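You operate a simulated robot arm through the tools that you are given. There is no shell and no other tool. Be economical: measure what you need, move in short steps, check, and stop when the job is done.

You are at the controls of a simulated two-armed robot. One attempt, no reset.

JOB
Rub the burr off the slotted brick, turn its thinner end to the aisle and dab it teal.
Fine: teal block for the burr; the brick stays on the wooden board; one dab on top; block and marker back. Set down upright: teal marker. What is to be rubbed or washed off counts as gone when no trace of it is left.

It is judged by the outcome, as a careful person would: the job done as asked, and still so three seconds after it is handed in. It fails if anything else is knocked over, pushed out of place, dropped, spilled or broken.

ROBOT AND FRAMES
Two 7-joint arms with fingered hands on one trunk that stands fixed in place. Base frame: the origin is at the foot of the trunk, x ahead of it, y to its left, z up; the work surface is at about z = 860. Units: mm, rad, N and s.
The left shoulder is at [56, 158, 1219], the right one opposite. With the tool pointing down near the work surface each hand reaches from about 400 to 840 mm from the base axis, measured 20 degrees to its own side. Payload 4 kg a hand.
The tool frame of a hand sits at the grasp point between the pads (the TCP): z along the fingers, y along the line on which they close. The tips reach 30 mm beyond it. The gripper opens to 104 mm. The gripper's body begins 35 mm behind the TCP. The gripper is a hand of 4 fingers: y runs from the thumb to the fingers, the wrist lies at [-15, -104, -178] in the tool frame, and closing takes about 1.5 s.
Orientation is told as [roll, pitch, yaw] about the base's x, y, z axes, in that order, counted from this pose: with the fingers straight down and the wrist toward the robot, the tool's x, y and z point along [0, 1, 0], [1, 0, 0] and [0, 0, -1] of the base frame.

CONTROLS
- The arms move only by the tool drive_tool. It takes "left_series", "right_series" or both (then of equal length, played together; a hand with none holds still); each is a list of rows, each a list of 3 entries, a list of its own where there are three numbers: the shift along the tool's x, y, z in units of 40 mm (1.0 is 40 mm), then the turn, a rotation vector about the tool's x, y, z in units of 8 degrees (1.0 is 8 degrees), then the gripper command, from -1 (fully open) to 1 (shut), values between in proportion. In form: [[[x, y, z], [rx, ry, rz], claw], ...]. A call has 1 to 10 rows; each row shifts and turns the commanded pose from where the row before left it, along the tool's axes as they then stand. A call with a number of a shift or a turn outside -1 to 1 is refused whole. A row lasts 0.2 s, in which the tool goes at most 50 mm and 0.15 rad; a call with a longer step from one row to the next is refused whole, and so is a gripper value outside its range. A pose out of reach is approached as far as the arm can. The call stops where the force on the tool passes 40 N (or 10 N more than at its start, if that is more) or the arm is blocked; 0.2 s more then pass. Each finger travels about 45 mm/s and halts on what it meets, pressing with about 27 N; the grip force reading is that of the motor and also rises with nothing between the fingers. The clock runs only during rows and for 0.2 s after the last one: add rows that do not move to give the fingers time. It gives the time, the measured TCP pose, the force on the tool (base axes), the opening and the grip force at its end, in the units of the frame above (readings bear some noise), with the torque about the TCP (base axes, N m) and any sound that the robot's microphone picked up.
- Cameras (640 x 400 px; columns grow to the right, rows downward): "scene" is now at [137.4, -24.4, 1398.6]; the picture's right is [-0.29, -0.96, 0.00], its down [-0.49, 0.14, -0.86] and it looks along [0.82, -0.25, -0.51] (base axes); focal length 237 px, centre (320, 200). "left" rides on the left gripper at [-61, -92, -130] in its tool frame; the picture's right is [-0.81, -0.28, 0.52], its down [0.53, -0.71, 0.45] and it looks along [0.24, 0.64, 0.72] (tool axes); focal length 275 px, centre (320, 200). "right" rides on the right gripper at [61, -92, -130] in its tool frame; the picture's right is [-0.81, 0.28, -0.52], its down [-0.53, -0.71, 0.46] and it looks along [-0.24, 0.65, 0.72] (tool axes); focal length 275 px, centre (320, 200). There is no depth. A picture from a camera that has moved, and an enlarged one, comes with that camera's place and axes in the base frame and with its lens.
- capture(camera): a new picture of that camera. No time passes.
- raise_lower(by): slides the trunk up (or, below 0, down) by that many mm; the arms and the scene camera ride with it, the base frame stays. It gives what a move gives, with no picture.
- preshape(shape, hand): the hand has 4 fingers and takes this shape, open, in about a second: jaw (thumb against the fingers, like two jaws); tri (thumb and two fingers); tip (a fingertip pinch); poke (one finger out to press); point (the index stretched); flat (the hand flat); cup (the hand cupped); fist (a fist). The gripper value then closes the fingers along that shape, each until it touches; the sizes above hold for jaw. It gives what a move gives, with no picture.
- aim_head(pan, tilt): turns the head with the scene camera to pan (to the left, within 1.396 rad either way) and tilt (down, from -0.506 to 1.204), counted from straight ahead of the robot. It gives what a move gives.
- inspect(camera, box): a new picture of the part [left, top, right, bottom] of that camera's present view, enlarged. No time passes.
- job_done(): hands the job in; it is judged then, once.

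Work in short steps. Places have to be worked out from the pictures, the camera data and where the tool is seen: move nearer, look again, correct. Check each grasp and each placing, and mend what went wrong. You have 120 turns and 86 pictures in all, those below and enlarged ones among them. Open the grippers and draw the arms clear of the work before you hand the job in, unless the task says otherwise; then end with one line.

The tools are called after "Request:" as a command line: name --argument value ..., lists and objects as JSON in quotes. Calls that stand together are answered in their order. drive_tool: Moves the arms, as the interface text tells. Its arguments: {"type":"object","properties":{"left_series":{"type":"array","items":{"type":"array"}},"right_series":{"type":"array","items":{"type":"array"}}},"required":[]} The other tools are called the same way: raise_lower (by) slides the trunk up or down; preshape (shape, hand) gives the hand a shape; aim_head (pan, tilt) turns the head that bears the scene camera; capture (camera) takes a picture; inspect (camera, box) takes an enlarged picture of a part of a camera's view; job_done () hands the job in.

At the start:

```text
time_s: 0.0
left_ee_pos: [494.1, 6.4, 1293.3]
left_tcp_rot: [0.001, -0.001, 0.001]
left_ft_force: [0.5, -0.1, 0.0]
left_torque: [0.01, 0.02, 0.01]
left_opening: 103.5
left_gripper_force: 0.0
left_shape: jaw
right_ee_pos: [451.0, -432.4, 1193.5]
right_tcp_rot: [-0.002, 0.002, 0.003]
right_ft_force: [0.4, 0.1, -0.6]
right_torque: [0.0, 0.02, 0.01]
right_opening: 103.5
right_gripper_force: 0.1
right_shape: jaw
trunk travel left (down, up): [-425.0, 82.0]
head pan, tilt: [-0.295, 0.522]
```

scene: 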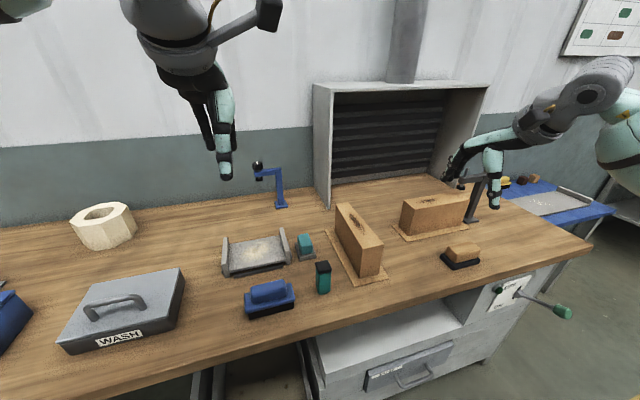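
right: 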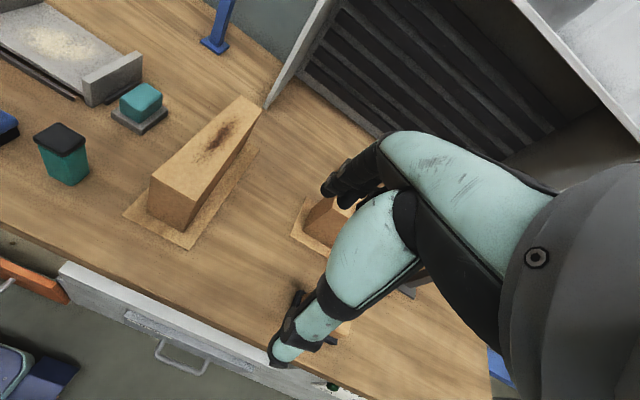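
left: 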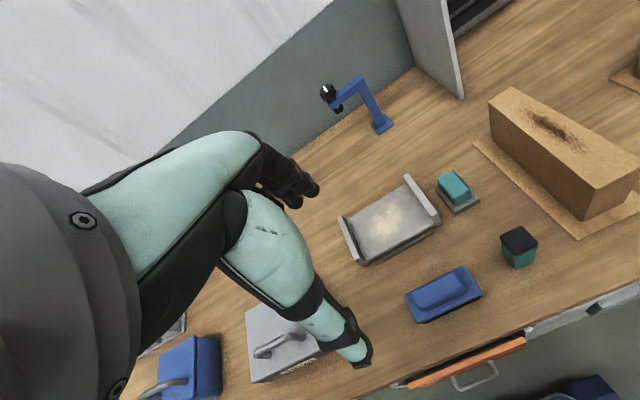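

I'll enlarge the bricks in the scene first, to see which one is slotted, which end is thinner, and where the aisle is.

Request:
inspect --camera "scene" --box '[200, 160, 400, 320]'

Request:
inspect --camera "scene" --box '[380, 150, 600, 290]'

Request:
inspect --camera "right" --box '[80, 60, 320, 260]'

Request:
inspect --camera "left" --box '[400, 60, 640, 280]'

```text
2.50 times, centred on (300, 240) of scene
camera zoom: at [137.4, -24.4, 1398.6], right [-0.29, -0.96, 0.0], down [-0.49, 0.14, -0.86], along [0.82, -0.25, -0.51], focal length 592 px, centre (370, 100)
```

zoom: 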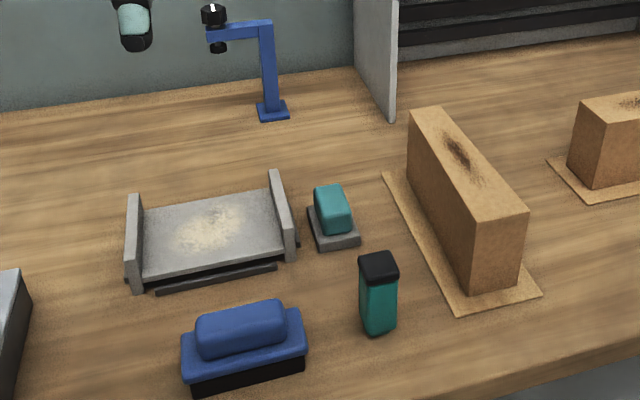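

```text
2.86 times, centred on (490, 220) of scene
camera zoom: at [137.4, -24.4, 1398.6], right [-0.29, -0.96, 0.0], down [-0.49, 0.14, -0.86], along [0.82, -0.25, -0.51], focal length 677 px, centre (-166, 143)
```

zoom: 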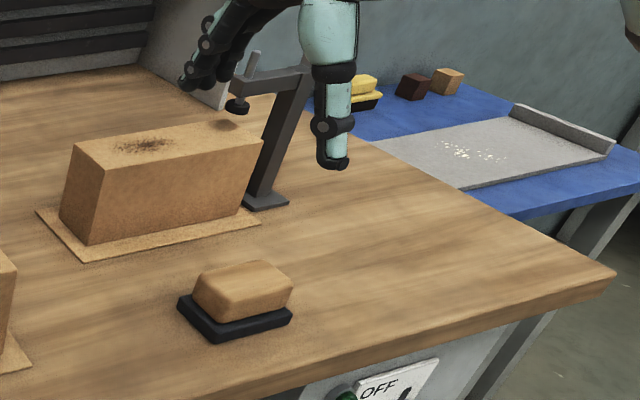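

```text
2.00 times, centred on (200, 160) of right
camera zoom: at [359.2, -372.1, 1324.1], right [0.28, -0.81, 0.52], down [-0.71, -0.54, -0.45], along [0.64, -0.24, -0.73], focal length 551 px, centre (560, 280)
```

zoom: 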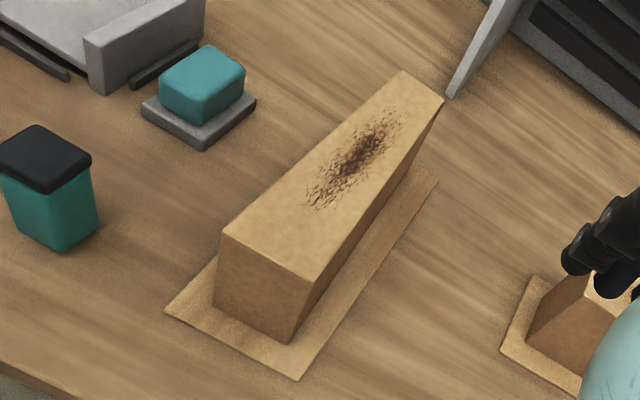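

```text
1.82 times, centred on (520, 170) of left
camera zoom: at [401.4, -54.5, 1422.5], right [-0.27, -0.81, -0.52], down [-0.71, 0.53, -0.45], along [0.64, 0.24, -0.72], focal length 500 px, centre (-44, 254)
```

zoom: 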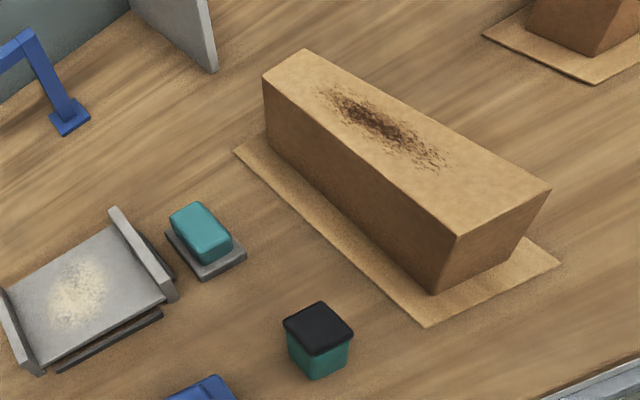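

Neither brick shows a slot from here. I'll look around for it, and for any sign naming the aisle.

Request:
aim_head --pan -0.9 --tilt 0.5

Request:
capture --camera "scene"

Request:
aim_head --pan 0.6 --tilt 0.5

Request:
capture --camera "scene"

Request:
aim_head --pan -0.3 --tilt 0.85

Request:
capture --camera "scene"

```text
time_s: 1.0
left_ee_pos: [476.1, 7.1, 1300.3]
left_tcp_rot: [0.002, -0.014, -0.001]
left_ft_force: [0.3, -0.2, 0.0]
left_torque: [0.04, 0.04, 0.01]
left_opening: 103.8
left_gripper_force: 0.0
left_shape: jaw
right_ee_pos: [440.9, -431.3, 1203.8]
right_tcp_rot: [-0.004, -0.008, 0.005]
right_ft_force: [0.5, 0.2, 0.1]
right_torque: [0.01, 0.0, 0.0]
right_opening: 104.0
right_gripper_force: 0.2
right_shape: jaw
trunk travel left (down, up): [-425.0, 82.0]
head pan, tilt: [-0.901, 0.499]
```

```text
78 pictures are left
camera scene: at [106.2, -69.4, 1401.2], right [-0.78, -0.62, 0.01], down [-0.31, 0.37, -0.87], along [0.54, -0.69, -0.49], focal length 237 px, centre (320, 200)
```

scene: 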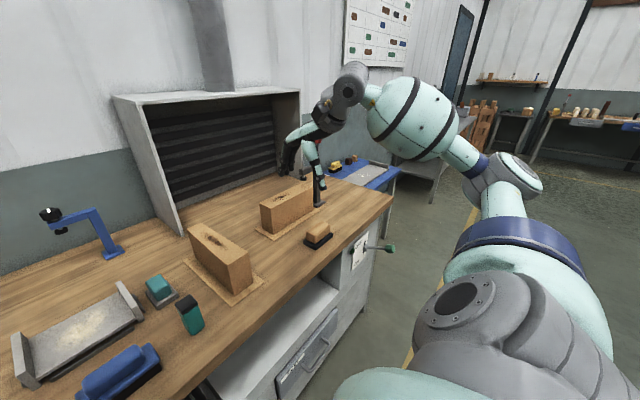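

```text
time_s: 2.6
left_ee_pos: [479.0, 6.0, 1299.3]
left_tcp_rot: [0.002, -0.013, 0.001]
left_ft_force: [-0.6, -0.4, -0.6]
left_torque: [0.0, -0.02, 0.0]
left_opening: 103.8
left_gripper_force: 0.0
left_shape: jaw
right_ee_pos: [441.8, -431.1, 1201.8]
right_tcp_rot: [-0.003, -0.007, 0.006]
right_ft_force: [-0.5, 0.0, 0.3]
right_torque: [-0.01, -0.02, -0.01]
right_opening: 103.6
right_gripper_force: 0.1
right_shape: jaw
trunk travel left (down, up): [-425.0, 82.0]
head pan, tilt: [0.6, 0.499]
```

```text
77 pictures are left
camera scene: at [125.9, 53.3, 1400.8], right [0.56, -0.83, -0.01], down [-0.41, -0.27, -0.87], along [0.72, 0.5, -0.49], focal length 237 px, centre (320, 200)
```

scene: 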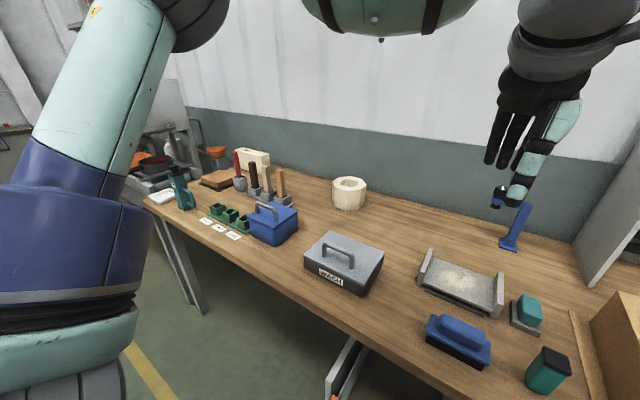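

```text
time_s: 3.8
left_ee_pos: [478.4, 6.8, 1299.2]
left_tcp_rot: [0.003, -0.011, 0.003]
left_ft_force: [0.2, -0.2, -1.1]
left_torque: [0.0, -0.01, 0.02]
left_opening: 103.9
left_gripper_force: 0.0
left_shape: jaw
right_ee_pos: [440.9, -431.5, 1202.5]
right_tcp_rot: [-0.003, -0.008, 0.004]
right_ft_force: [0.6, -1.0, -0.1]
right_torque: [0.0, -0.02, 0.0]
right_opening: 103.8
right_gripper_force: 0.1
right_shape: jaw
trunk travel left (down, up): [-425.0, 82.0]
head pan, tilt: [-0.3, 0.85]
```

```text
76 pictures are left
camera scene: at [125.1, -21.2, 1370.9], right [-0.29, -0.96, 0.0], down [-0.73, 0.22, -0.65], along [0.62, -0.19, -0.76], focal length 237 px, centre (320, 200)
```

scene: 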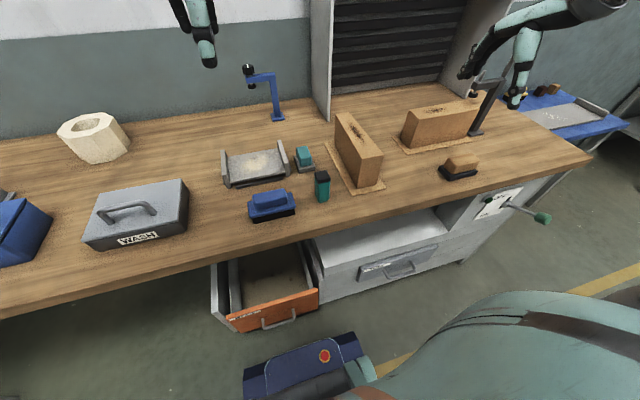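

The yellow line runs along y at about x=150, so the aisle is probably the robot's side of the bench. I'll check further right, the wall chart and the signs.

Request:
aim_head --pan -1.39 --tilt 0.35

Request:
capture --camera "scene"

Request:
aim_head --pan -0.75 --tilt 0.2

Request:
inspect --camera "scene" --box '[220, 40, 480, 330]'

```text
time_s: 5.1
left_ee_pos: [478.6, 6.8, 1300.1]
left_tcp_rot: [0.001, -0.013, 0.002]
left_ft_force: [0.1, -1.4, -0.9]
left_torque: [0.0, -0.01, -0.05]
left_opening: 104.1
left_gripper_force: 0.1
left_shape: jaw
right_ee_pos: [441.4, -431.7, 1202.6]
right_tcp_rot: [-0.002, -0.008, 0.005]
right_ft_force: [-0.1, 0.3, 1.0]
right_torque: [-0.01, 0.0, 0.0]
right_opening: 103.9
right_gripper_force: 0.1
right_shape: jaw
trunk travel left (down, up): [-425.0, 82.0]
head pan, tilt: [-1.389, 0.351]
```

```text
75 pictures are left
camera scene: at [67.8, -89.7, 1415.3], right [-0.98, -0.18, 0.01], down [-0.07, 0.34, -0.94], along [0.17, -0.92, -0.35], focal length 237 px, centre (320, 200)
```

scene: 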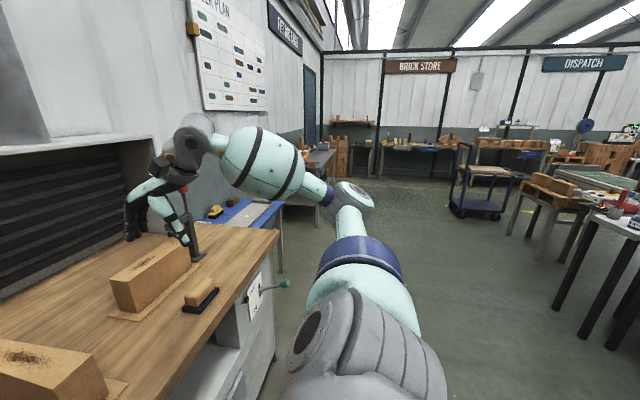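

```text
time_s: 6.2
left_ee_pos: [477.5, 7.4, 1299.1]
left_tcp_rot: [0.002, -0.012, 0.0]
left_ft_force: [0.5, -0.5, -0.3]
left_torque: [0.0, 0.02, 0.0]
left_opening: 104.1
left_gripper_force: 0.2
left_shape: jaw
right_ee_pos: [441.4, -430.7, 1202.8]
right_tcp_rot: [-0.002, -0.006, 0.005]
right_ft_force: [-0.2, 0.5, -0.8]
right_torque: [0.0, 0.03, 0.0]
right_opening: 103.8
right_gripper_force: 0.1
right_shape: jaw
trunk travel left (down, up): [-425.0, 82.0]
head pan, tilt: [-0.75, 0.201]
```

```text
1.38 times, centred on (350, 185) of scene
camera zoom: at [119.3, -61.7, 1428.6], right [-0.68, -0.73, 0.01], down [-0.16, 0.14, -0.98], along [0.71, -0.67, -0.21], focal length 327 px, centre (279, 221)
```

zoom: 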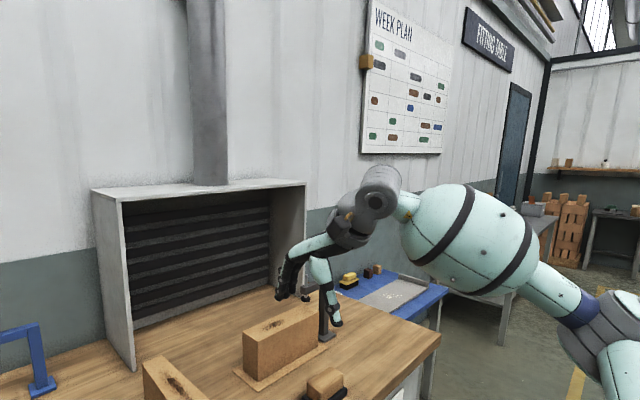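

The shop floor with its walkway is on the right and behind the robot. I'll also look far left for aisle signs, and move the right hand to see the bricks' hidden sides.

Request:
aim_head --pan 1.39 --tilt 0.3

Request:
capture --camera "scene"

Request:
aim_head --pan -0.4 --tilt 0.7

Request:
inspect --camera "scene" --box '[200, 80, 500, 280]'

```text
time_s: 8.2
left_ee_pos: [479.1, 6.2, 1299.3]
left_tcp_rot: [0.001, -0.011, 0.002]
left_ft_force: [-1.1, 0.5, 0.4]
left_torque: [-0.01, -0.03, 0.01]
left_opening: 103.8
left_gripper_force: 0.1
left_shape: jaw
right_ee_pos: [442.2, -431.3, 1202.5]
right_tcp_rot: [-0.003, -0.01, 0.005]
right_ft_force: [0.4, 0.0, 0.8]
right_torque: [0.03, -0.01, -0.01]
right_opening: 103.9
right_gripper_force: 0.1
right_shape: jaw
trunk travel left (down, up): [-425.0, 82.0]
head pan, tilt: [1.389, 0.3]
```

```text
73 pictures are left
camera scene: at [67.9, 93.7, 1420.0], right [0.98, -0.18, -0.01], down [-0.07, -0.29, -0.95], along [0.17, 0.94, -0.3], focal length 237 px, centre (320, 200)
```

scene: 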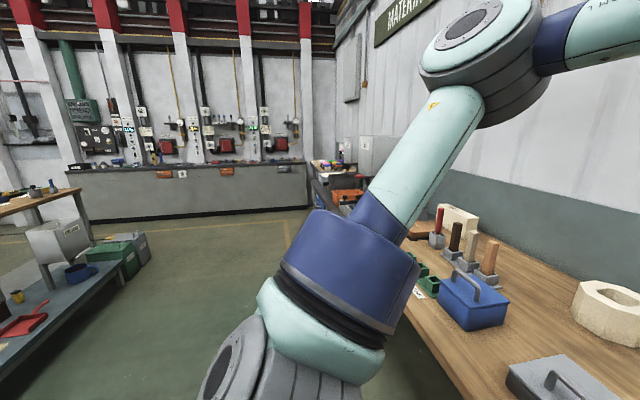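

```text
time_s: 10.0
left_ee_pos: [478.7, 7.0, 1297.9]
left_tcp_rot: [0.004, -0.012, 0.001]
left_ft_force: [-0.2, 0.4, 0.0]
left_torque: [-0.01, 0.03, 0.01]
left_opening: 103.5
left_gripper_force: 0.0
left_shape: jaw
right_ee_pos: [441.8, -431.6, 1202.5]
right_tcp_rot: [-0.002, -0.008, 0.005]
right_ft_force: [-0.8, -0.5, 0.4]
right_torque: [0.0, 0.01, 0.04]
right_opening: 103.8
right_gripper_force: 0.0
right_shape: jaw
trunk travel left (down, up): [-425.0, 82.0]
head pan, tilt: [-0.4, 0.7]
```

```text
2.00 times, centred on (350, 180) of scene
camera zoom: at [128.8, -31.1, 1383.1], right [-0.39, -0.92, 0.01], down [-0.6, 0.25, -0.76], along [0.7, -0.3, -0.65], focal length 474 px, centre (260, 240)
```

zoom: 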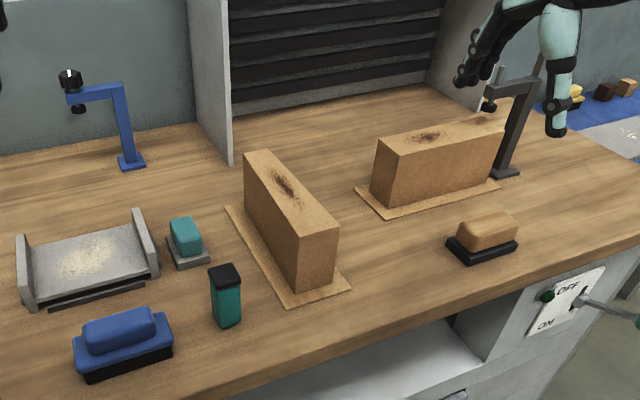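

No aisle sign to the left; the aisle is the walkway on the robot's side (-x). The left brick sits near x 540–790, y -300, and its far end is hidden. I'll take the right hand over it and turn it clockwise to look at the hidden faces.

Request:
drive_tool --right_series '[[[0.36, 0.9, 0.0], [0, 0, 0], -1], [[0.36, 0.9, 0.0], [0, 0, 0], -1], [[0.36, 0.9, 0.0], [0, 0, 0], -1], [[0.36, 0.9, 0.0], [0, 0, 0], -1], [[0.36, 0.9, 0.0], [0, 0, 0], -1], [[0.36, 0.9, 0.0], [0, 0, 0], -1], [[0, 0, 0], [0, 0, 1], -1], [[0, 0, 0], [0, 0, 1], -1], [[0, 0, 0], [0, 0, 1], -1], [[0, 0, 0], [0, 0, 1], -1]]'

Request:
drive_tool --right_series '[[[0, 0, 0], [0, 0, 1], -1], [[0, 0, 0], [0, 0, 1], -1], [[0, 0, 0], [0, 0, 1], -1], [[0, 0, 0], [0, 0, 1], -1], [[0, 0, 0], [0, 0, 1], -1], [[0, 0, 0], [0, 0, 1], -1], [[0, 0, 0], [0, 0, 1], -1], [[0, 0, 0], [0, 0, 0], -1]]'

Request:
capture --camera "right"

```text
time_s: 12.2
left_ee_pos: [478.3, 7.9, 1299.1]
left_tcp_rot: [-0.001, -0.014, 0.002]
left_ft_force: [0.8, 0.7, -0.5]
left_torque: [-0.03, -0.03, 0.01]
left_opening: 103.8
left_gripper_force: 0.1
left_shape: jaw
right_ee_pos: [651.9, -347.1, 1202.5]
right_tcp_rot: [0.003, -0.01, -0.559]
right_ft_force: [0.5, 0.6, 0.7]
right_torque: [-0.01, 0.0, -0.01]
right_opening: 103.7
right_gripper_force: 0.0
right_shape: jaw
trunk travel left (down, up): [-425.0, 82.0]
head pan, tilt: [-0.4, 0.7]
```

```text
time_s: 14.0
left_ee_pos: [478.4, 6.0, 1298.0]
left_tcp_rot: [0.002, -0.013, 0.001]
left_ft_force: [-0.4, 0.4, -0.3]
left_torque: [0.0, 0.0, -0.03]
left_opening: 103.9
left_gripper_force: 0.1
left_shape: jaw
right_ee_pos: [654.7, -348.3, 1202.2]
right_tcp_rot: [0.01, -0.003, -1.536]
right_ft_force: [-0.3, 0.2, -0.2]
right_torque: [0.01, 0.0, 0.02]
right_opening: 103.8
right_gripper_force: 0.0
right_shape: jaw
trunk travel left (down, up): [-425.0, 82.0]
head pan, tilt: [-0.4, 0.7]
```

```text
71 pictures are left
camera right: at [709.9, -253.5, 1333.0], right [-0.81, -0.3, 0.51], down [-0.55, 0.69, -0.46], along [-0.21, -0.65, -0.73], focal length 275 px, centre (320, 200)
```

right: 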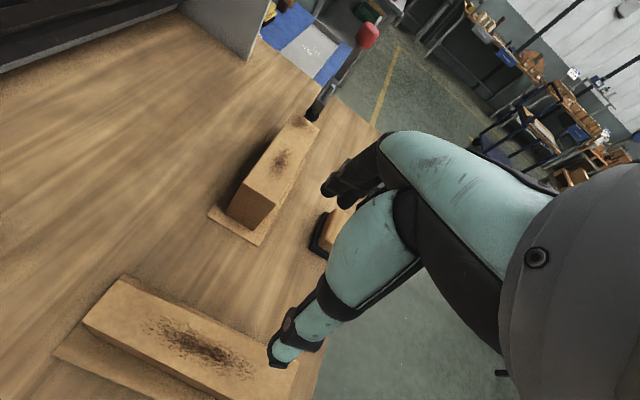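

The right brick's back face and the left brick's end are still partly hidden. I'll move further +x and +y to see them.

Request:
drive_tool --right_series '[[[0.85, -0.4, 0.5], [0, 0, 0], -1], [[0.85, -0.4, 0.5], [0, 0, 0], -1], [[0.85, -0.4, 0.5], [0, 0, 0], -1], [[0.85, -0.4, 0.5], [0, 0, 0], -1], [[0, 0, 0], [0, 0, 0], -1]]'

Request:
capture --camera "right"

```text
time_s: 15.2
left_ee_pos: [480.1, 8.1, 1297.9]
left_tcp_rot: [0.0, -0.01, 0.001]
left_ft_force: [0.0, -0.4, -0.1]
left_torque: [-0.02, 0.02, 0.0]
left_opening: 104.0
left_gripper_force: 0.1
left_shape: jaw
right_ee_pos: [732.0, -287.5, 1131.0]
right_tcp_rot: [0.005, -0.004, -1.532]
right_ft_force: [0.2, -0.1, -0.3]
right_torque: [-0.04, 0.03, 0.02]
right_opening: 104.1
right_gripper_force: 0.1
right_shape: jaw
right hand out of reach, approached as far as the arm can: row 2, 3, 4
trunk travel left (down, up): [-425.0, 82.0]
head pan, tilt: [-0.4, 0.7]
```

```text
70 pictures are left
camera right: at [788.4, -192.5, 1260.6], right [-0.8, -0.3, 0.51], down [-0.56, 0.69, -0.46], along [-0.21, -0.66, -0.72], focal length 275 px, centre (320, 200)
```

right: 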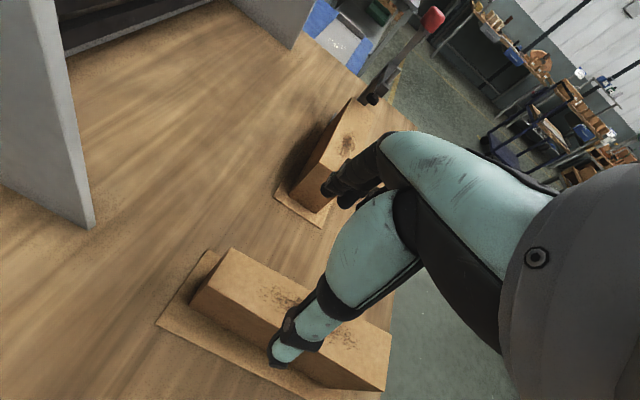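

The left brick's far end and the right brick's back are both in view now; zooming in on each.

Request:
inspect --camera "right" --box '[150, 230, 400, 400]'

Request:
inspect --camera "right" --box '[260, 80, 420, 230]'

```text
2.35 times, centred on (275, 315) of right
camera zoom: at [788.4, -192.5, 1260.6], right [-0.8, -0.3, 0.51], down [-0.56, 0.69, -0.46], along [-0.21, -0.66, -0.72], focal length 648 px, centre (426, -71)
```

zoom: 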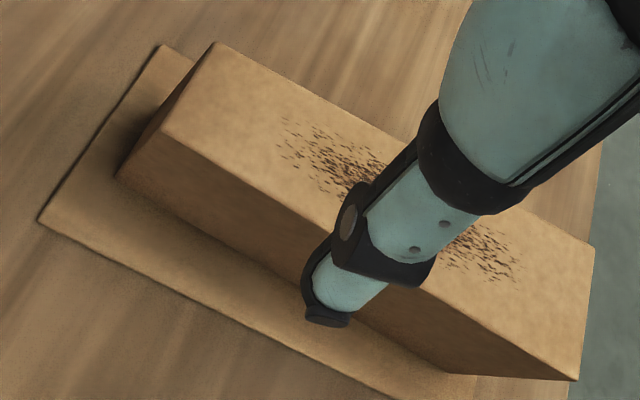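

```text
2.67 times, centred on (340, 155) of right
camera zoom: at [788.4, -192.5, 1260.6], right [-0.8, -0.3, 0.51], down [-0.56, 0.69, -0.46], along [-0.21, -0.66, -0.72], focal length 734 px, centre (267, 320)
```

zoom: 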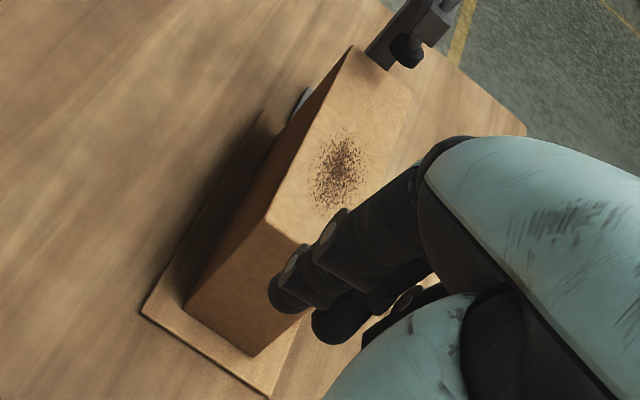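

Still ambiguous. I'll zoom in hard on the right brick's shaded back, and on the left brick's end and top from here.

Request:
inspect --camera "right" --box '[270, 90, 350, 230]'

Request:
inspect --camera "right" --box '[180, 240, 270, 310]'

Request:
inspect --camera "scene" --box '[370, 110, 470, 190]'

```text
2.86 times, centred on (310, 160) of right
camera zoom: at [788.4, -192.5, 1260.6], right [-0.8, -0.3, 0.51], down [-0.56, 0.69, -0.46], along [-0.21, -0.66, -0.72], focal length 786 px, centre (349, 314)
```

zoom: 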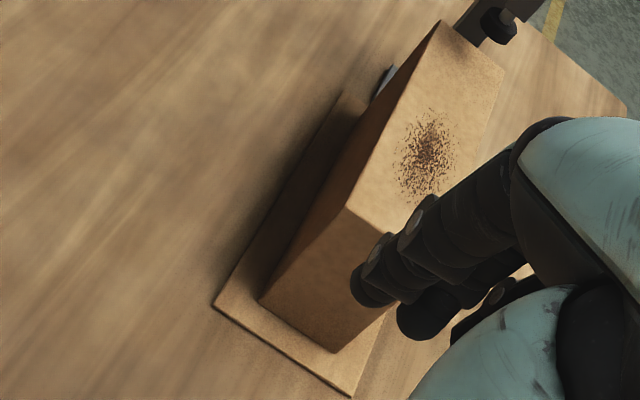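

```text
5.71 times, centred on (225, 275) of right
camera zoom: at [788.4, -192.5, 1260.6], right [-0.8, -0.3, 0.51], down [-0.56, 0.69, -0.46], along [-0.21, -0.66, -0.72], focal length 1573 px, centre (863, -229)
```

zoom: 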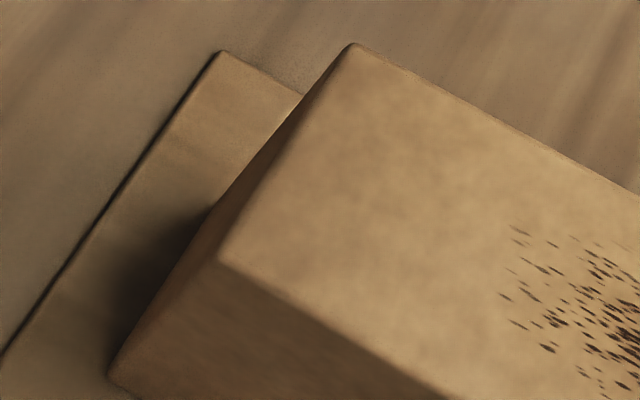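

```text
5.00 times, centred on (420, 150) of scene
camera zoom: at [130.7, -30.6, 1382.9], right [-0.39, -0.92, 0.01], down [-0.6, 0.25, -0.76], along [0.69, -0.3, -0.65], focal length 1185 px, centre (-180, 450)
```

zoom: 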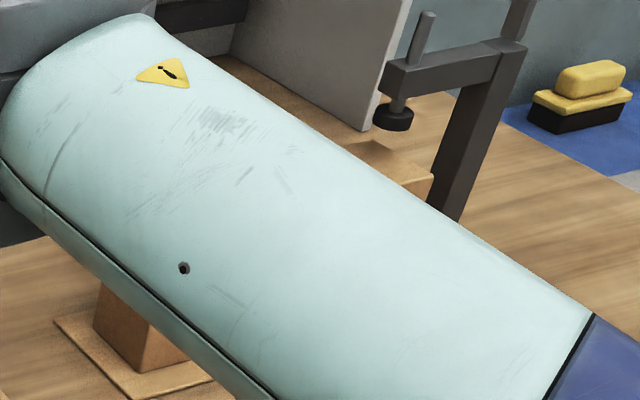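

From the left brick's taper, its thin end faces the wall (+x). No slot on its +y side, so I'll swing the right hand round to look at the brick's -y side.

Request:
drive_tool --right_series '[[[-0.9, 0, -0.5], [0, 0, 0], -1], [[-0.9, 0, -0.5], [0, 0, 0], -1], [[-0.9, 0, -0.5], [0, 0, 0], -1], [[-0.9, 0, -0.5], [0, 0, 0], -1], [[0, 0, 0], [0, 0, -1], -1], [[0, 0, 0], [0, 0, -1], -1], [[0, 0, 0], [0, 0, -1], -1], [[0, 0, 0], [0, 0, -1], -1], [[0, 0, 0], [0, 0, -1], -1], [[0, 0, 0], [0, 0, -1], -1]]'

Request:
drive_tool --right_series '[[[0, 0, 0], [0, 0, -1], -1], [[0, 0, 0], [0, 0, -1], -1], [[0, 0, 0], [0, 0, -1], -1], [[0, 0, 0], [0, 0, -1], -1], [[0, 0, 0], [0, 0, -1], -1], [[0, 0, 0], [0, 0, -1], -1], [[0, 0, 0], [0, 0, -1], -1], [[0, 0, 0], [0, 0, -1], -1], [[0, 0, 0], [0, 0, -1], -1], [[0, 0, 0], [0, 0, -1], -1]]'

Request:
drive_tool --right_series '[[[-0.5, -0.95, 0], [0, 0, 0], -1], [[-0.5, -0.95, 0], [0, 0, 0], -1], [[-0.5, -0.95, 0], [0, 0, 0], -1], [[-0.5, -0.95, 0], [0, 0, 0], -1], [[-0.5, -0.95, 0], [0, 0, 0], -1], [[0, 0, 0], [0, 0, 0], -1]]'

Request:
capture --camera "right"

Request:
inspect --camera "scene" --box '[280, 80, 480, 220]'

```text
time_s: 17.4
left_ee_pos: [478.2, 7.4, 1299.2]
left_tcp_rot: [0.001, -0.012, 0.002]
left_ft_force: [0.4, -0.3, 0.1]
left_torque: [0.01, 0.01, 0.01]
left_opening: 104.1
left_gripper_force: 0.1
left_shape: jaw
right_ee_pos: [771.2, -269.1, 1265.8]
right_tcp_rot: [-0.011, -0.015, -0.649]
right_ft_force: [0.3, 0.1, 0.2]
right_torque: [0.0, 0.01, 0.02]
right_opening: 103.9
right_gripper_force: 0.1
right_shape: jaw
right hand out of reach, approached as far as the arm can: row 1, 2, 3, 4, 5, 6, 7, 8, 9, 10
trunk travel left (down, up): [-425.0, 82.0]
head pan, tilt: [-0.4, 0.7]
```

```text
time_s: 18.8
left_ee_pos: [458.6, 7.7, 1306.0]
left_tcp_rot: [0.002, -0.029, 0.0]
left_ft_force: [-0.9, -0.3, 0.2]
left_torque: [0.03, 0.02, 0.02]
left_opening: 104.0
left_gripper_force: 0.1
left_shape: jaw
right_ee_pos: [736.4, -293.0, 1255.5]
right_tcp_rot: [0.0, -0.02, 0.06]
right_ft_force: [0.0, 0.9, 0.1]
right_torque: [-0.02, -0.04, -0.02]
right_opening: 103.9
right_gripper_force: 0.1
right_shape: jaw
right hand out of reach, approached as far as the arm can: row 1, 2, 4, 5, 6
trunk travel left (down, up): [-425.0, 82.0]
head pan, tilt: [-0.4, 0.7]
stopped in row 6 (right hand): the arm was blocked; the commanded pose is now the measured one
```

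```text
time_s: 20.2
left_ee_pos: [462.2, 7.9, 1303.5]
left_tcp_rot: [0.003, -0.025, 0.004]
left_ft_force: [-1.8, 0.1, -0.2]
left_torque: [-0.04, 0.01, -0.01]
left_opening: 104.0
left_gripper_force: 0.0
left_shape: jaw
right_ee_pos: [557.3, -400.9, 1253.0]
right_tcp_rot: [-0.003, -0.015, 0.064]
right_ft_force: [0.2, -0.1, -0.8]
right_torque: [-0.03, -0.03, 0.01]
right_opening: 104.0
right_gripper_force: 0.2
right_shape: jaw
trunk travel left (down, up): [-425.0, 82.0]
head pan, tilt: [-0.4, 0.7]
```

```text
64 pictures are left
camera right: at [458.4, -345.3, 1380.1], right [0.32, -0.79, 0.52], down [-0.67, -0.58, -0.47], along [0.67, -0.2, -0.71], focal length 275 px, centre (320, 200)
```

right: 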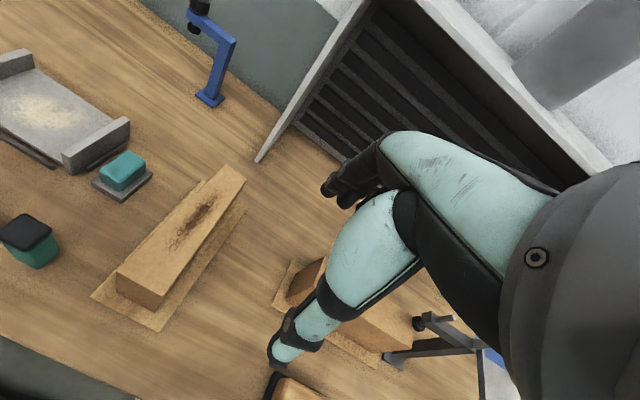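

```text
2.86 times, centred on (380, 150) of scene
camera zoom: at [129.4, -30.1, 1383.1], right [-0.39, -0.92, 0.01], down [-0.6, 0.25, -0.76], along [0.7, -0.3, -0.65], focal length 677 px, centre (149, 343)
```

zoom: 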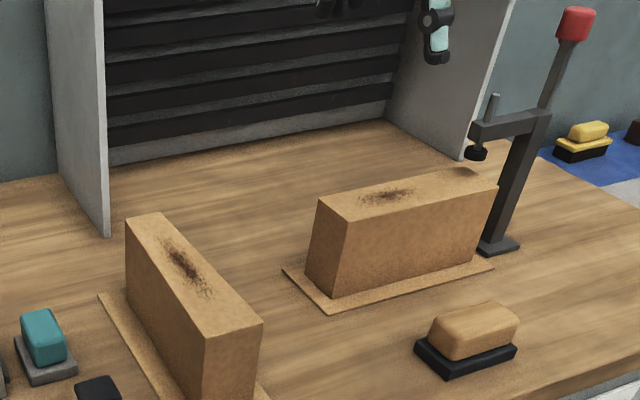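

Left brick's -y side is still edge-on. I'll turn the hand left and move it to -y, low enough to see that side.

Request:
drive_tool --right_series '[[[-0.8, -0.6, 0], [0, 0, -1], -1], [[-0.8, -0.6, 0], [0, 0, -1], -1], [[-0.8, -0.6, 0.5], [0, 0, -1], -1], [[-0.8, -0.6, 0.5], [0, 0, -1], -1], [[-0.5, -0.6, 0.5], [0, 0, -1], -1], [[0, -0.5, 0.5], [0, 0, -1], -1], [[0, 0, 0.5], [0, 0, -1], -1], [[0, 0, 0.5], [0, 0, -1], -1], [[0, 0, 0], [0, 0, 0], -1]]'

Request:
capture --camera "right"

```text
time_s: 22.2
left_ee_pos: [462.3, 7.9, 1305.3]
left_tcp_rot: [0.002, -0.026, 0.004]
left_ft_force: [-0.2, -0.3, 0.0]
left_torque: [0.01, 0.02, 0.0]
left_opening: 103.9
left_gripper_force: 0.1
left_shape: jaw
right_ee_pos: [424.5, -360.0, 1209.4]
right_tcp_rot: [-0.065, 0.013, 0.528]
right_ft_force: [-0.3, 0.8, 0.3]
right_torque: [-0.01, -0.02, -0.02]
right_opening: 103.9
right_gripper_force: 0.2
right_shape: jaw
right hand out of reach, approached as far as the arm can: row 2, 3, 4, 5, 6, 7, 8
trunk travel left (down, up): [-425.0, 82.0]
head pan, tilt: [-0.4, 0.7]
```

```text
62 pictures are left
camera right: at [310.2, -344.6, 1335.3], right [0.63, -0.53, 0.56], down [-0.34, -0.85, -0.41], along [0.69, 0.07, -0.72], focal length 275 px, centre (320, 200)
```

right: 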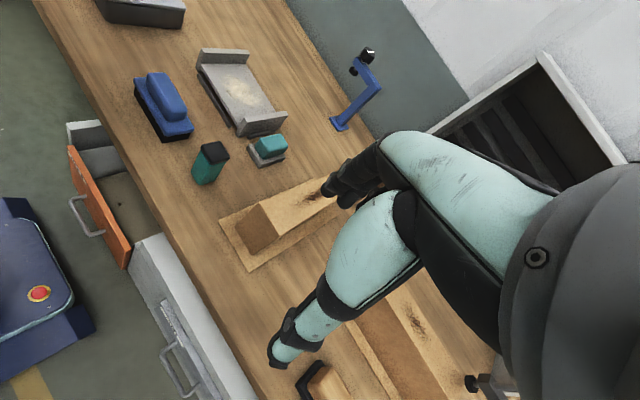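

That's the yaw limit here (about +0.53). I'll shift to -y and down, keeping this orientation.

Request:
drive_tool --right_series '[[[-0.9, 0, 0.3], [0, 0, 0.2], -1], [[-0.9, 0, 0.3], [0, 0, 0], -1], [[-0.9, 0, 0.3], [0, 0, 0], -1], [[-0.9, 0, 0.3], [0, 0, 0], -1], [[-0.9, 0, 0.3], [0, 0, 0], -1], [[0, 0, 0.5], [0, 0, 0], -1], [[0, 0, 0], [0, 0, 0], -1]]'

Request:
capture --camera "right"

```text
time_s: 23.8
left_ee_pos: [462.9, 7.6, 1304.7]
left_tcp_rot: [0.003, -0.028, 0.002]
left_ft_force: [-0.1, -0.3, -0.4]
left_torque: [0.0, 0.0, 0.01]
left_opening: 104.2
left_gripper_force: 0.0
left_shape: jaw
right_ee_pos: [430.5, -353.5, 1183.3]
right_tcp_rot: [-0.042, 0.0, 0.533]
right_ft_force: [0.7, 0.1, -0.2]
right_torque: [0.01, 0.01, 0.01]
right_opening: 104.0
right_gripper_force: 0.1
right_shape: jaw
right hand out of reach, approached as far as the arm can: row 1, 2, 3, 4, 5, 6
trunk travel left (down, up): [-425.0, 82.0]
head pan, tilt: [-0.4, 0.7]
```

```text
61 pictures are left
camera right: at [316.8, -341.2, 1310.9], right [0.64, -0.54, 0.55], down [-0.34, -0.84, -0.43], along [0.69, 0.09, -0.71], focal length 275 px, centre (320, 200)
```

right: 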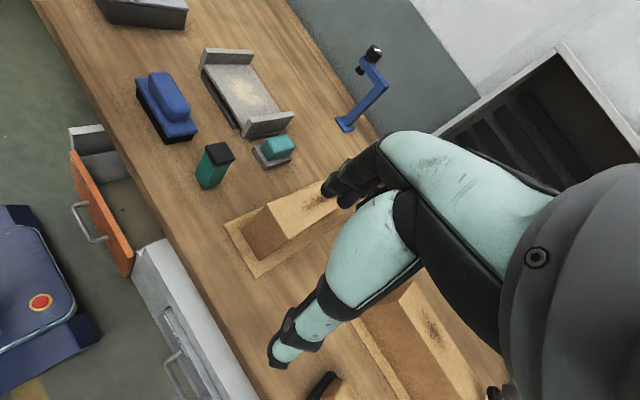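

The commanded pose had run out of reach. I'll bring it back to about (510,-615) with yaw near 0.3.

Request:
drive_tool --right_series '[[[0.87, 0, -0.3], [0, 0, 0.5], -1], [[0.87, 0, -0.3], [0, 0, 1], -1], [[0.87, 0, -0.3], [0, 0, 1], -1], [[0.87, 0, -0.3], [0, 0, 1], -1], [[0, 0, 0], [0, 0, 1], -1], [[0, 0, 0], [0, 0, 1], -1], [[0, 0, 0], [0, 0, 1], -1], [[0, 0, 0], [0, 0, 0], -1], [[0, 0, 0], [0, 0, 0], -1]]'

Request:
capture --camera "right"

```text
time_s: 25.8
left_ee_pos: [461.8, 7.6, 1305.0]
left_tcp_rot: [0.002, -0.025, 0.003]
left_ft_force: [0.0, 0.4, 0.2]
left_torque: [-0.03, -0.01, -0.01]
left_opening: 104.0
left_gripper_force: 0.0
left_shape: jaw
right_ee_pos: [376.8, -225.4, 1222.1]
right_tcp_rot: [-0.035, -0.04, -0.362]
right_ft_force: [-0.4, 0.4, 0.0]
right_torque: [-0.02, -0.02, 0.01]
right_opening: 104.2
right_gripper_force: 0.1
right_shape: jaw
trunk travel left (down, up): [-425.0, 82.0]
head pan, tilt: [-0.4, 0.7]
```

```text
60 pictures are left
camera right: at [308.4, -128.1, 1346.1], right [-0.04, -0.83, 0.56], down [-0.84, -0.27, -0.47], along [0.53, -0.49, -0.69], focal length 275 px, centre (320, 200)
```

right: 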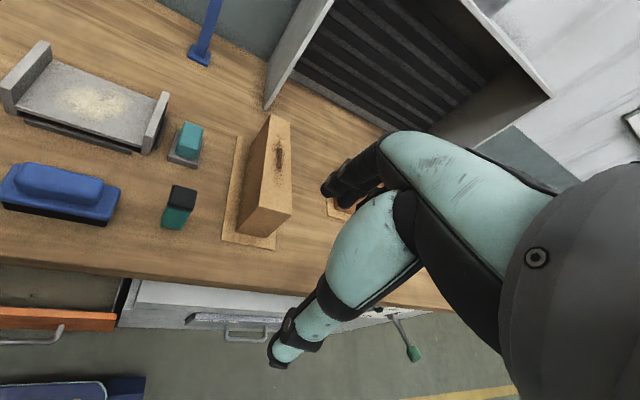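

The command resets to the measured pose at each call. Now a direct move to about (480,-555,1130).

Request:
drive_tool --right_series '[[[-0.85, 0.65, 0.25], [0, 0, 0], -1], [[-0.85, 0.65, 0.25], [0, 0, 0], -1], [[-0.85, 0.65, 0.25], [0, 0, 0], -1], [[-0.85, 0.65, 0.25], [0, 0, 0], -1], [[-0.85, 0.65, 0.25], [0, 0, 0], -1], [[-0.85, 0.65, 0.25], [0, 0, 0], -1], [[-0.85, 0.65, 0.25], [0, 0, 0], -1], [[-0.85, 0.65, 0.25], [0, 0, 0], -1], [[0, 0, 0], [0, 0, -1], -1], [[0, 0, 0], [0, 0, -1], -1]]'

Request:
drive_tool --right_series '[[[0, 0, 0.5], [0, 0, -1], -1], [[0, 0, 0.5], [0, 0, -1], -1], [[0, 0, 0], [0, 0, -1], -1], [[0, 0, 0], [0, 0, 0], -1]]'

Request:
capture --camera "right"

```text
time_s: 28.0
left_ee_pos: [461.5, 7.7, 1304.8]
left_tcp_rot: [0.0, -0.027, 0.001]
left_ft_force: [0.2, 0.6, 0.0]
left_torque: [-0.03, 0.02, -0.02]
left_opening: 104.0
left_gripper_force: 0.1
left_shape: jaw
right_ee_pos: [477.9, -556.1, 1160.5]
right_tcp_rot: [-0.043, -0.028, -0.08]
right_ft_force: [0.8, 0.1, 0.3]
right_torque: [-0.01, -0.02, -0.02]
right_opening: 104.0
right_gripper_force: 0.1
right_shape: jaw
trunk travel left (down, up): [-425.0, 82.0]
head pan, tilt: [-0.4, 0.7]
```

```text
time_s: 29.0
left_ee_pos: [462.1, 7.0, 1305.2]
left_tcp_rot: [0.001, -0.027, 0.001]
left_ft_force: [0.0, 0.1, -0.2]
left_torque: [-0.05, -0.01, 0.0]
left_opening: 103.9
left_gripper_force: 0.1
left_shape: jaw
right_ee_pos: [478.1, -555.7, 1150.5]
right_tcp_rot: [-0.046, -0.025, -0.012]
right_ft_force: [0.5, -0.4, 0.0]
right_torque: [0.04, -0.04, 0.0]
right_opening: 103.9
right_gripper_force: 0.0
right_shape: jaw
right hand out of reach, approached as far as the arm can: row 1, 2, 3
trunk travel left (down, up): [-425.0, 82.0]
head pan, tilt: [-0.4, 0.7]
```

```text
59 pictures are left
camera right: at [383.4, -486.4, 1275.9], right [0.25, -0.79, 0.56], down [-0.71, -0.54, -0.45], along [0.66, -0.28, -0.7], focal length 275 px, centre (320, 200)
```

right: 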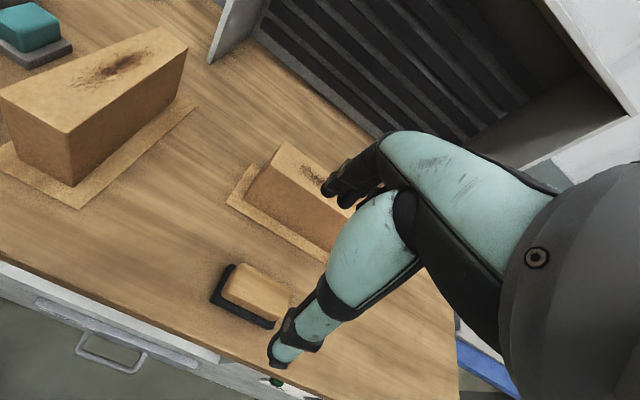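

Now the left brick's -y side and both tops show. Zooming in on them.

Request:
inspect --camera "right" --box '[0, 10, 220, 200]'

Request:
inspect --camera "right" --box '[220, 120, 360, 260]'

```text
2.11 times, centred on (110, 105) of right
camera zoom: at [383.4, -486.4, 1275.9], right [0.25, -0.79, 0.56], down [-0.71, -0.54, -0.45], along [0.66, -0.28, -0.7], focal length 580 px, centre (762, 400)
```

zoom: 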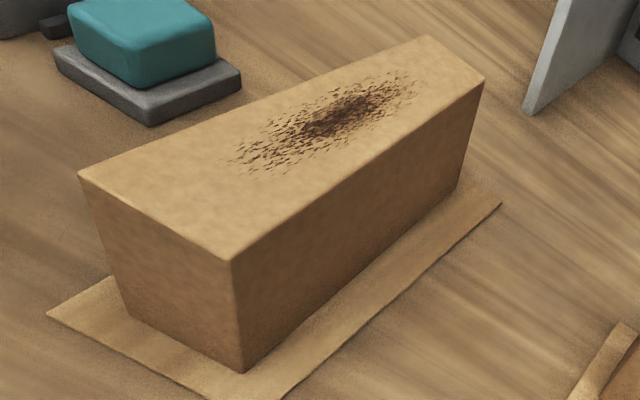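

```text
2.86 times, centred on (290, 190) of right
camera zoom: at [383.4, -486.4, 1275.9], right [0.25, -0.79, 0.56], down [-0.71, -0.54, -0.45], along [0.66, -0.28, -0.7], focal length 786 px, centre (406, 229)
```

zoom: 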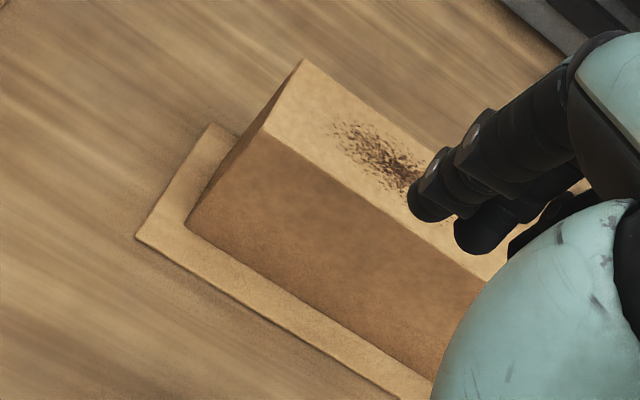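

The left brick runs x 545–774, centred near y=-302, with its top at about z=980. It narrows from roughly 61 to 44 mm toward the wall. It's the only brick in reach, so it looks like the target, and I'll confirm the slot when I see its far end. Next a close look at the marker and the teal block.

Request:
drive_tool --right_series '[[[0.9, 0.2, 0], [0, 0, 0], -1], [[0.9, 0.2, 0], [0, 0, 0], -1], [[0.9, 0.2, 0], [0, 0, 0], -1], [[0.9, 0.2, 0], [0, 0, 0], -1], [[0.9, 0.2, 0], [0, 0, 0], -1], [[0.9, 0.2, 0], [0, 0, 0], -1], [[0.9, 0.2, 0], [0, 0, 0], -1], [[0.9, 0.2, 0], [0, 0, 0], -1], [[0.7, 0.2, 0], [0, 0, 0], -1], [[0, 0, 0], [0, 0, 0], -1]]'

Request:
capture --camera "right"

```text
time_s: 31.2
left_ee_pos: [461.7, 6.7, 1304.9]
left_tcp_rot: [0.003, -0.026, 0.003]
left_ft_force: [-0.2, -0.4, -0.4]
left_torque: [0.04, 0.0, 0.04]
left_opening: 103.7
left_gripper_force: 0.1
left_shape: jaw
right_ee_pos: [552.0, -241.7, 1139.4]
right_tcp_rot: [-0.047, -0.026, -0.011]
right_ft_force: [0.0, 0.1, 0.3]
right_torque: [0.0, -0.02, -0.01]
right_opening: 103.8
right_gripper_force: 0.0
right_shape: jaw
trunk travel left (down, up): [-425.0, 82.0]
head pan, tilt: [-0.4, 0.7]
```

```text
56 pictures are left
camera right: at [457.3, -172.5, 1262.3], right [0.25, -0.79, 0.56], down [-0.71, -0.55, -0.45], along [0.66, -0.28, -0.7], focal length 275 px, centre (320, 200)
```

right: 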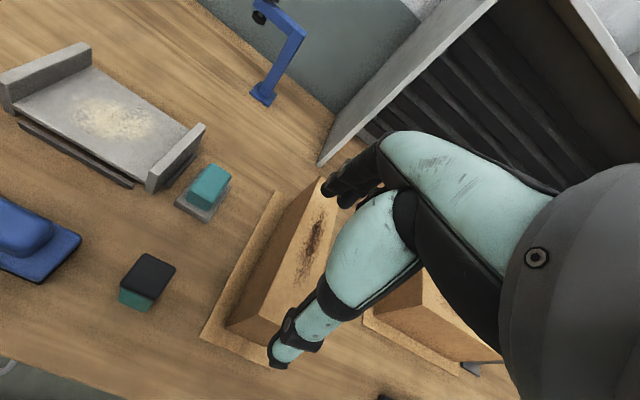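

Request:
inspect --camera "right" --box '[100, 150, 250, 320]'

Request:
inspect --camera "scene" --box '[270, 170, 350, 260]'

```text
2.35 times, centred on (175, 235) of right
camera zoom: at [457.3, -172.5, 1262.3], right [0.25, -0.79, 0.56], down [-0.71, -0.55, -0.45], along [0.66, -0.28, -0.7], focal length 648 px, centre (661, 118)
```

zoom: 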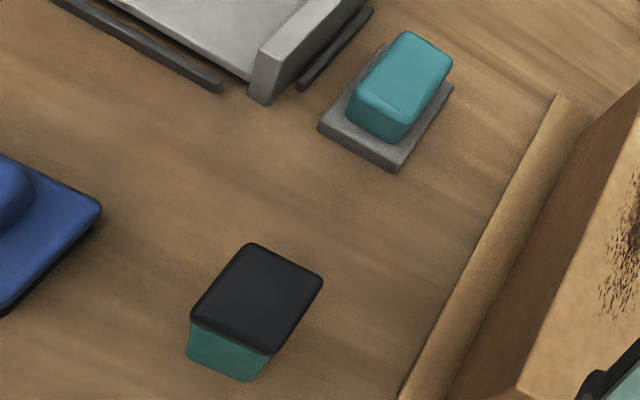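

```text
4.44 times, centred on (310, 215) of scene
camera zoom: at [128.7, -31.7, 1383.1], right [-0.39, -0.92, 0.0], down [-0.6, 0.25, -0.76], along [0.7, -0.3, -0.65], focal length 1053 px, centre (364, 133)
```

zoom: 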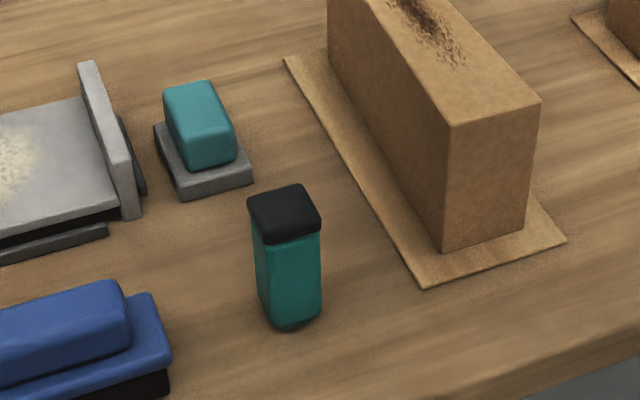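

The marker stands at about (539,-157) and is 34 mm square with its top near z=953. The teal block is centred near (700,-146), with a handle of about 53×34 mm on a grey plate. I'll take the right hand above the block, levelling it on the way.

Request:
drive_tool --right_series '[[[0.4, 0.65, 0.5], [0.19, 0.34, 0], -1], [[0.4, 0.65, 0.5], [0, 0, 0], -1], [[0.4, 0.65, 0.5], [0, 0, 0], -1], [[0.4, 0.65, 0.5], [0, 0, 0], -1], [[0.4, 0.65, 0.6], [0, 0, 0], -1], [[0.4, 0.5, 0.6], [0, 0, 0], -1], [[0, 0, 0], [0, 0, 0], -1]]'

Request:
capture --camera "right"

Request:
inspect --camera "scene" --box '[240, 120, 360, 220]'

```text
time_s: 32.8
left_ee_pos: [461.2, 7.2, 1305.1]
left_tcp_rot: [0.002, -0.025, 0.001]
left_ft_force: [0.2, 0.2, -0.7]
left_torque: [-0.01, 0.05, 0.03]
left_opening: 104.0
left_gripper_force: 0.1
left_shape: jaw
right_ee_pos: [703.7, -147.5, 1008.6]
right_tcp_rot: [0.002, 0.0, -0.009]
right_ft_force: [0.8, -0.8, -0.5]
right_torque: [0.04, -0.03, 0.0]
right_opening: 103.9
right_gripper_force: 0.0
right_shape: jaw
trunk travel left (down, up): [-425.0, 82.0]
head pan, tilt: [-0.4, 0.7]
```

```text
53 pictures are left
camera right: at [612.1, -85.3, 1139.2], right [0.27, -0.81, 0.52], down [-0.72, -0.52, -0.46], along [0.64, -0.25, -0.72], focal length 275 px, centre (320, 200)
```

right: 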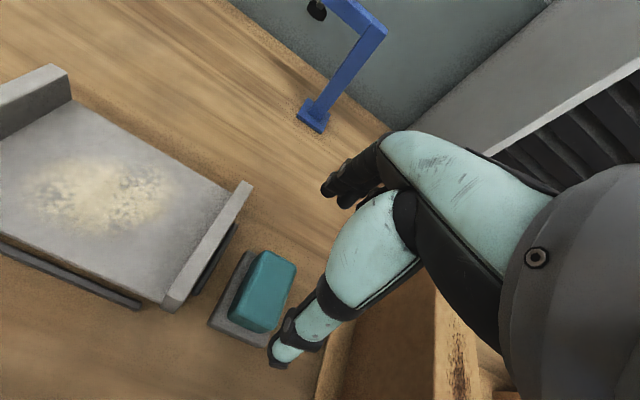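

```text
4.00 times, centred on (300, 170) of scene
camera zoom: at [128.8, -31.6, 1383.1], right [-0.39, -0.92, 0.0], down [-0.6, 0.25, -0.76], along [0.7, -0.3, -0.65], focal length 948 px, centre (400, 320)
```

zoom: 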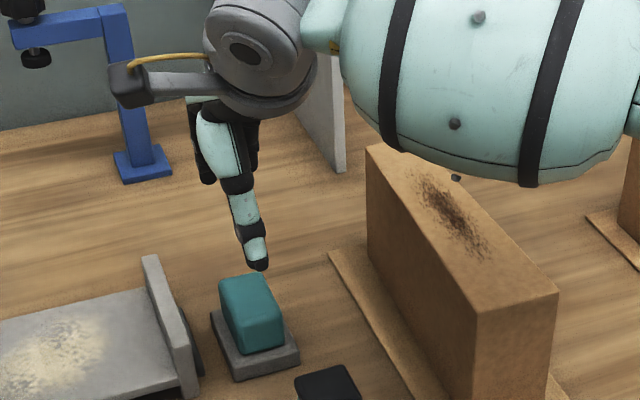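

The block checks out: centre about (699,-147), handle top near z 908. I'll lower to TCP z≈911 with the fingers straddling the handle in x.

Request:
drive_tool --right_series '[[[0, -0.1, 0.8], [0, 0, 0], -1], [[0, 0, 0.8], [0, 0, 0], -1], [[0, 0, 0.6], [0, 0, 0], -1], [[0, 0, 0.24], [0, 0, 0], -1], [[0, 0, 0], [0, 0, 0], -1]]'

Request:
inspect --camera "scene" --box '[240, 120, 360, 220]'

Request:
capture --camera "right"

```text
time_s: 34.0
left_ee_pos: [461.7, 7.1, 1304.8]
left_tcp_rot: [0.002, -0.025, 0.002]
left_ft_force: [-0.4, 0.6, -0.4]
left_torque: [-0.03, 0.01, 0.03]
left_opening: 104.1
left_gripper_force: 0.1
left_shape: jaw
right_ee_pos: [698.9, -147.6, 912.6]
right_tcp_rot: [0.001, -0.001, -0.012]
right_ft_force: [0.2, -0.2, -0.4]
right_torque: [0.02, 0.0, -0.01]
right_opening: 104.1
right_gripper_force: 0.1
right_shape: jaw
trunk travel left (down, up): [-425.0, 82.0]
head pan, tilt: [-0.4, 0.7]
```

```text
4.00 times, centred on (300, 170) of scene
camera zoom: at [129.1, -31.1, 1383.1], right [-0.39, -0.92, 0.01], down [-0.6, 0.25, -0.76], along [0.7, -0.3, -0.65], focal length 948 px, centre (400, 320)
```

zoom: 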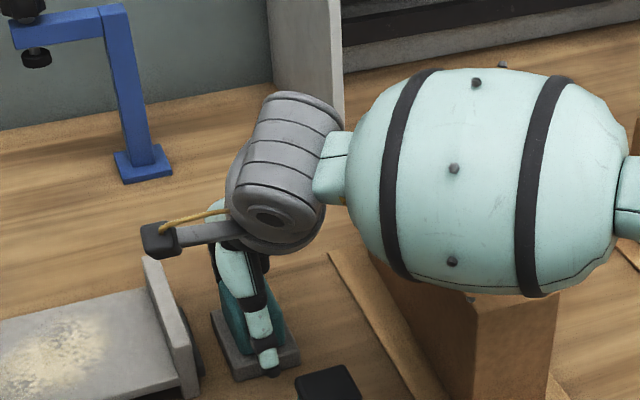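

```text
50 pictures are left
camera right: at [607.9, -84.3, 1041.3], right [0.27, -0.81, 0.52], down [-0.72, -0.52, -0.46], along [0.64, -0.25, -0.72], focal length 275 px, centre (320, 200)
```

right: 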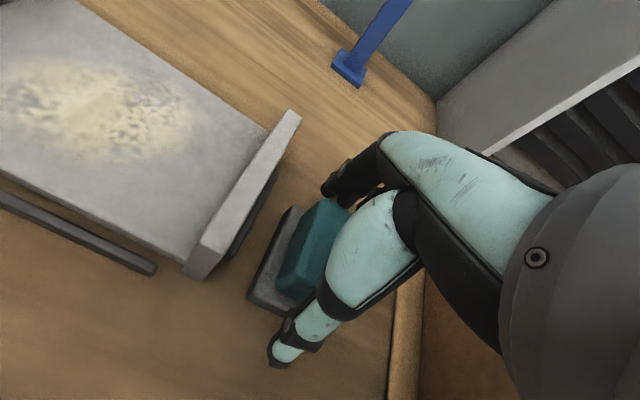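

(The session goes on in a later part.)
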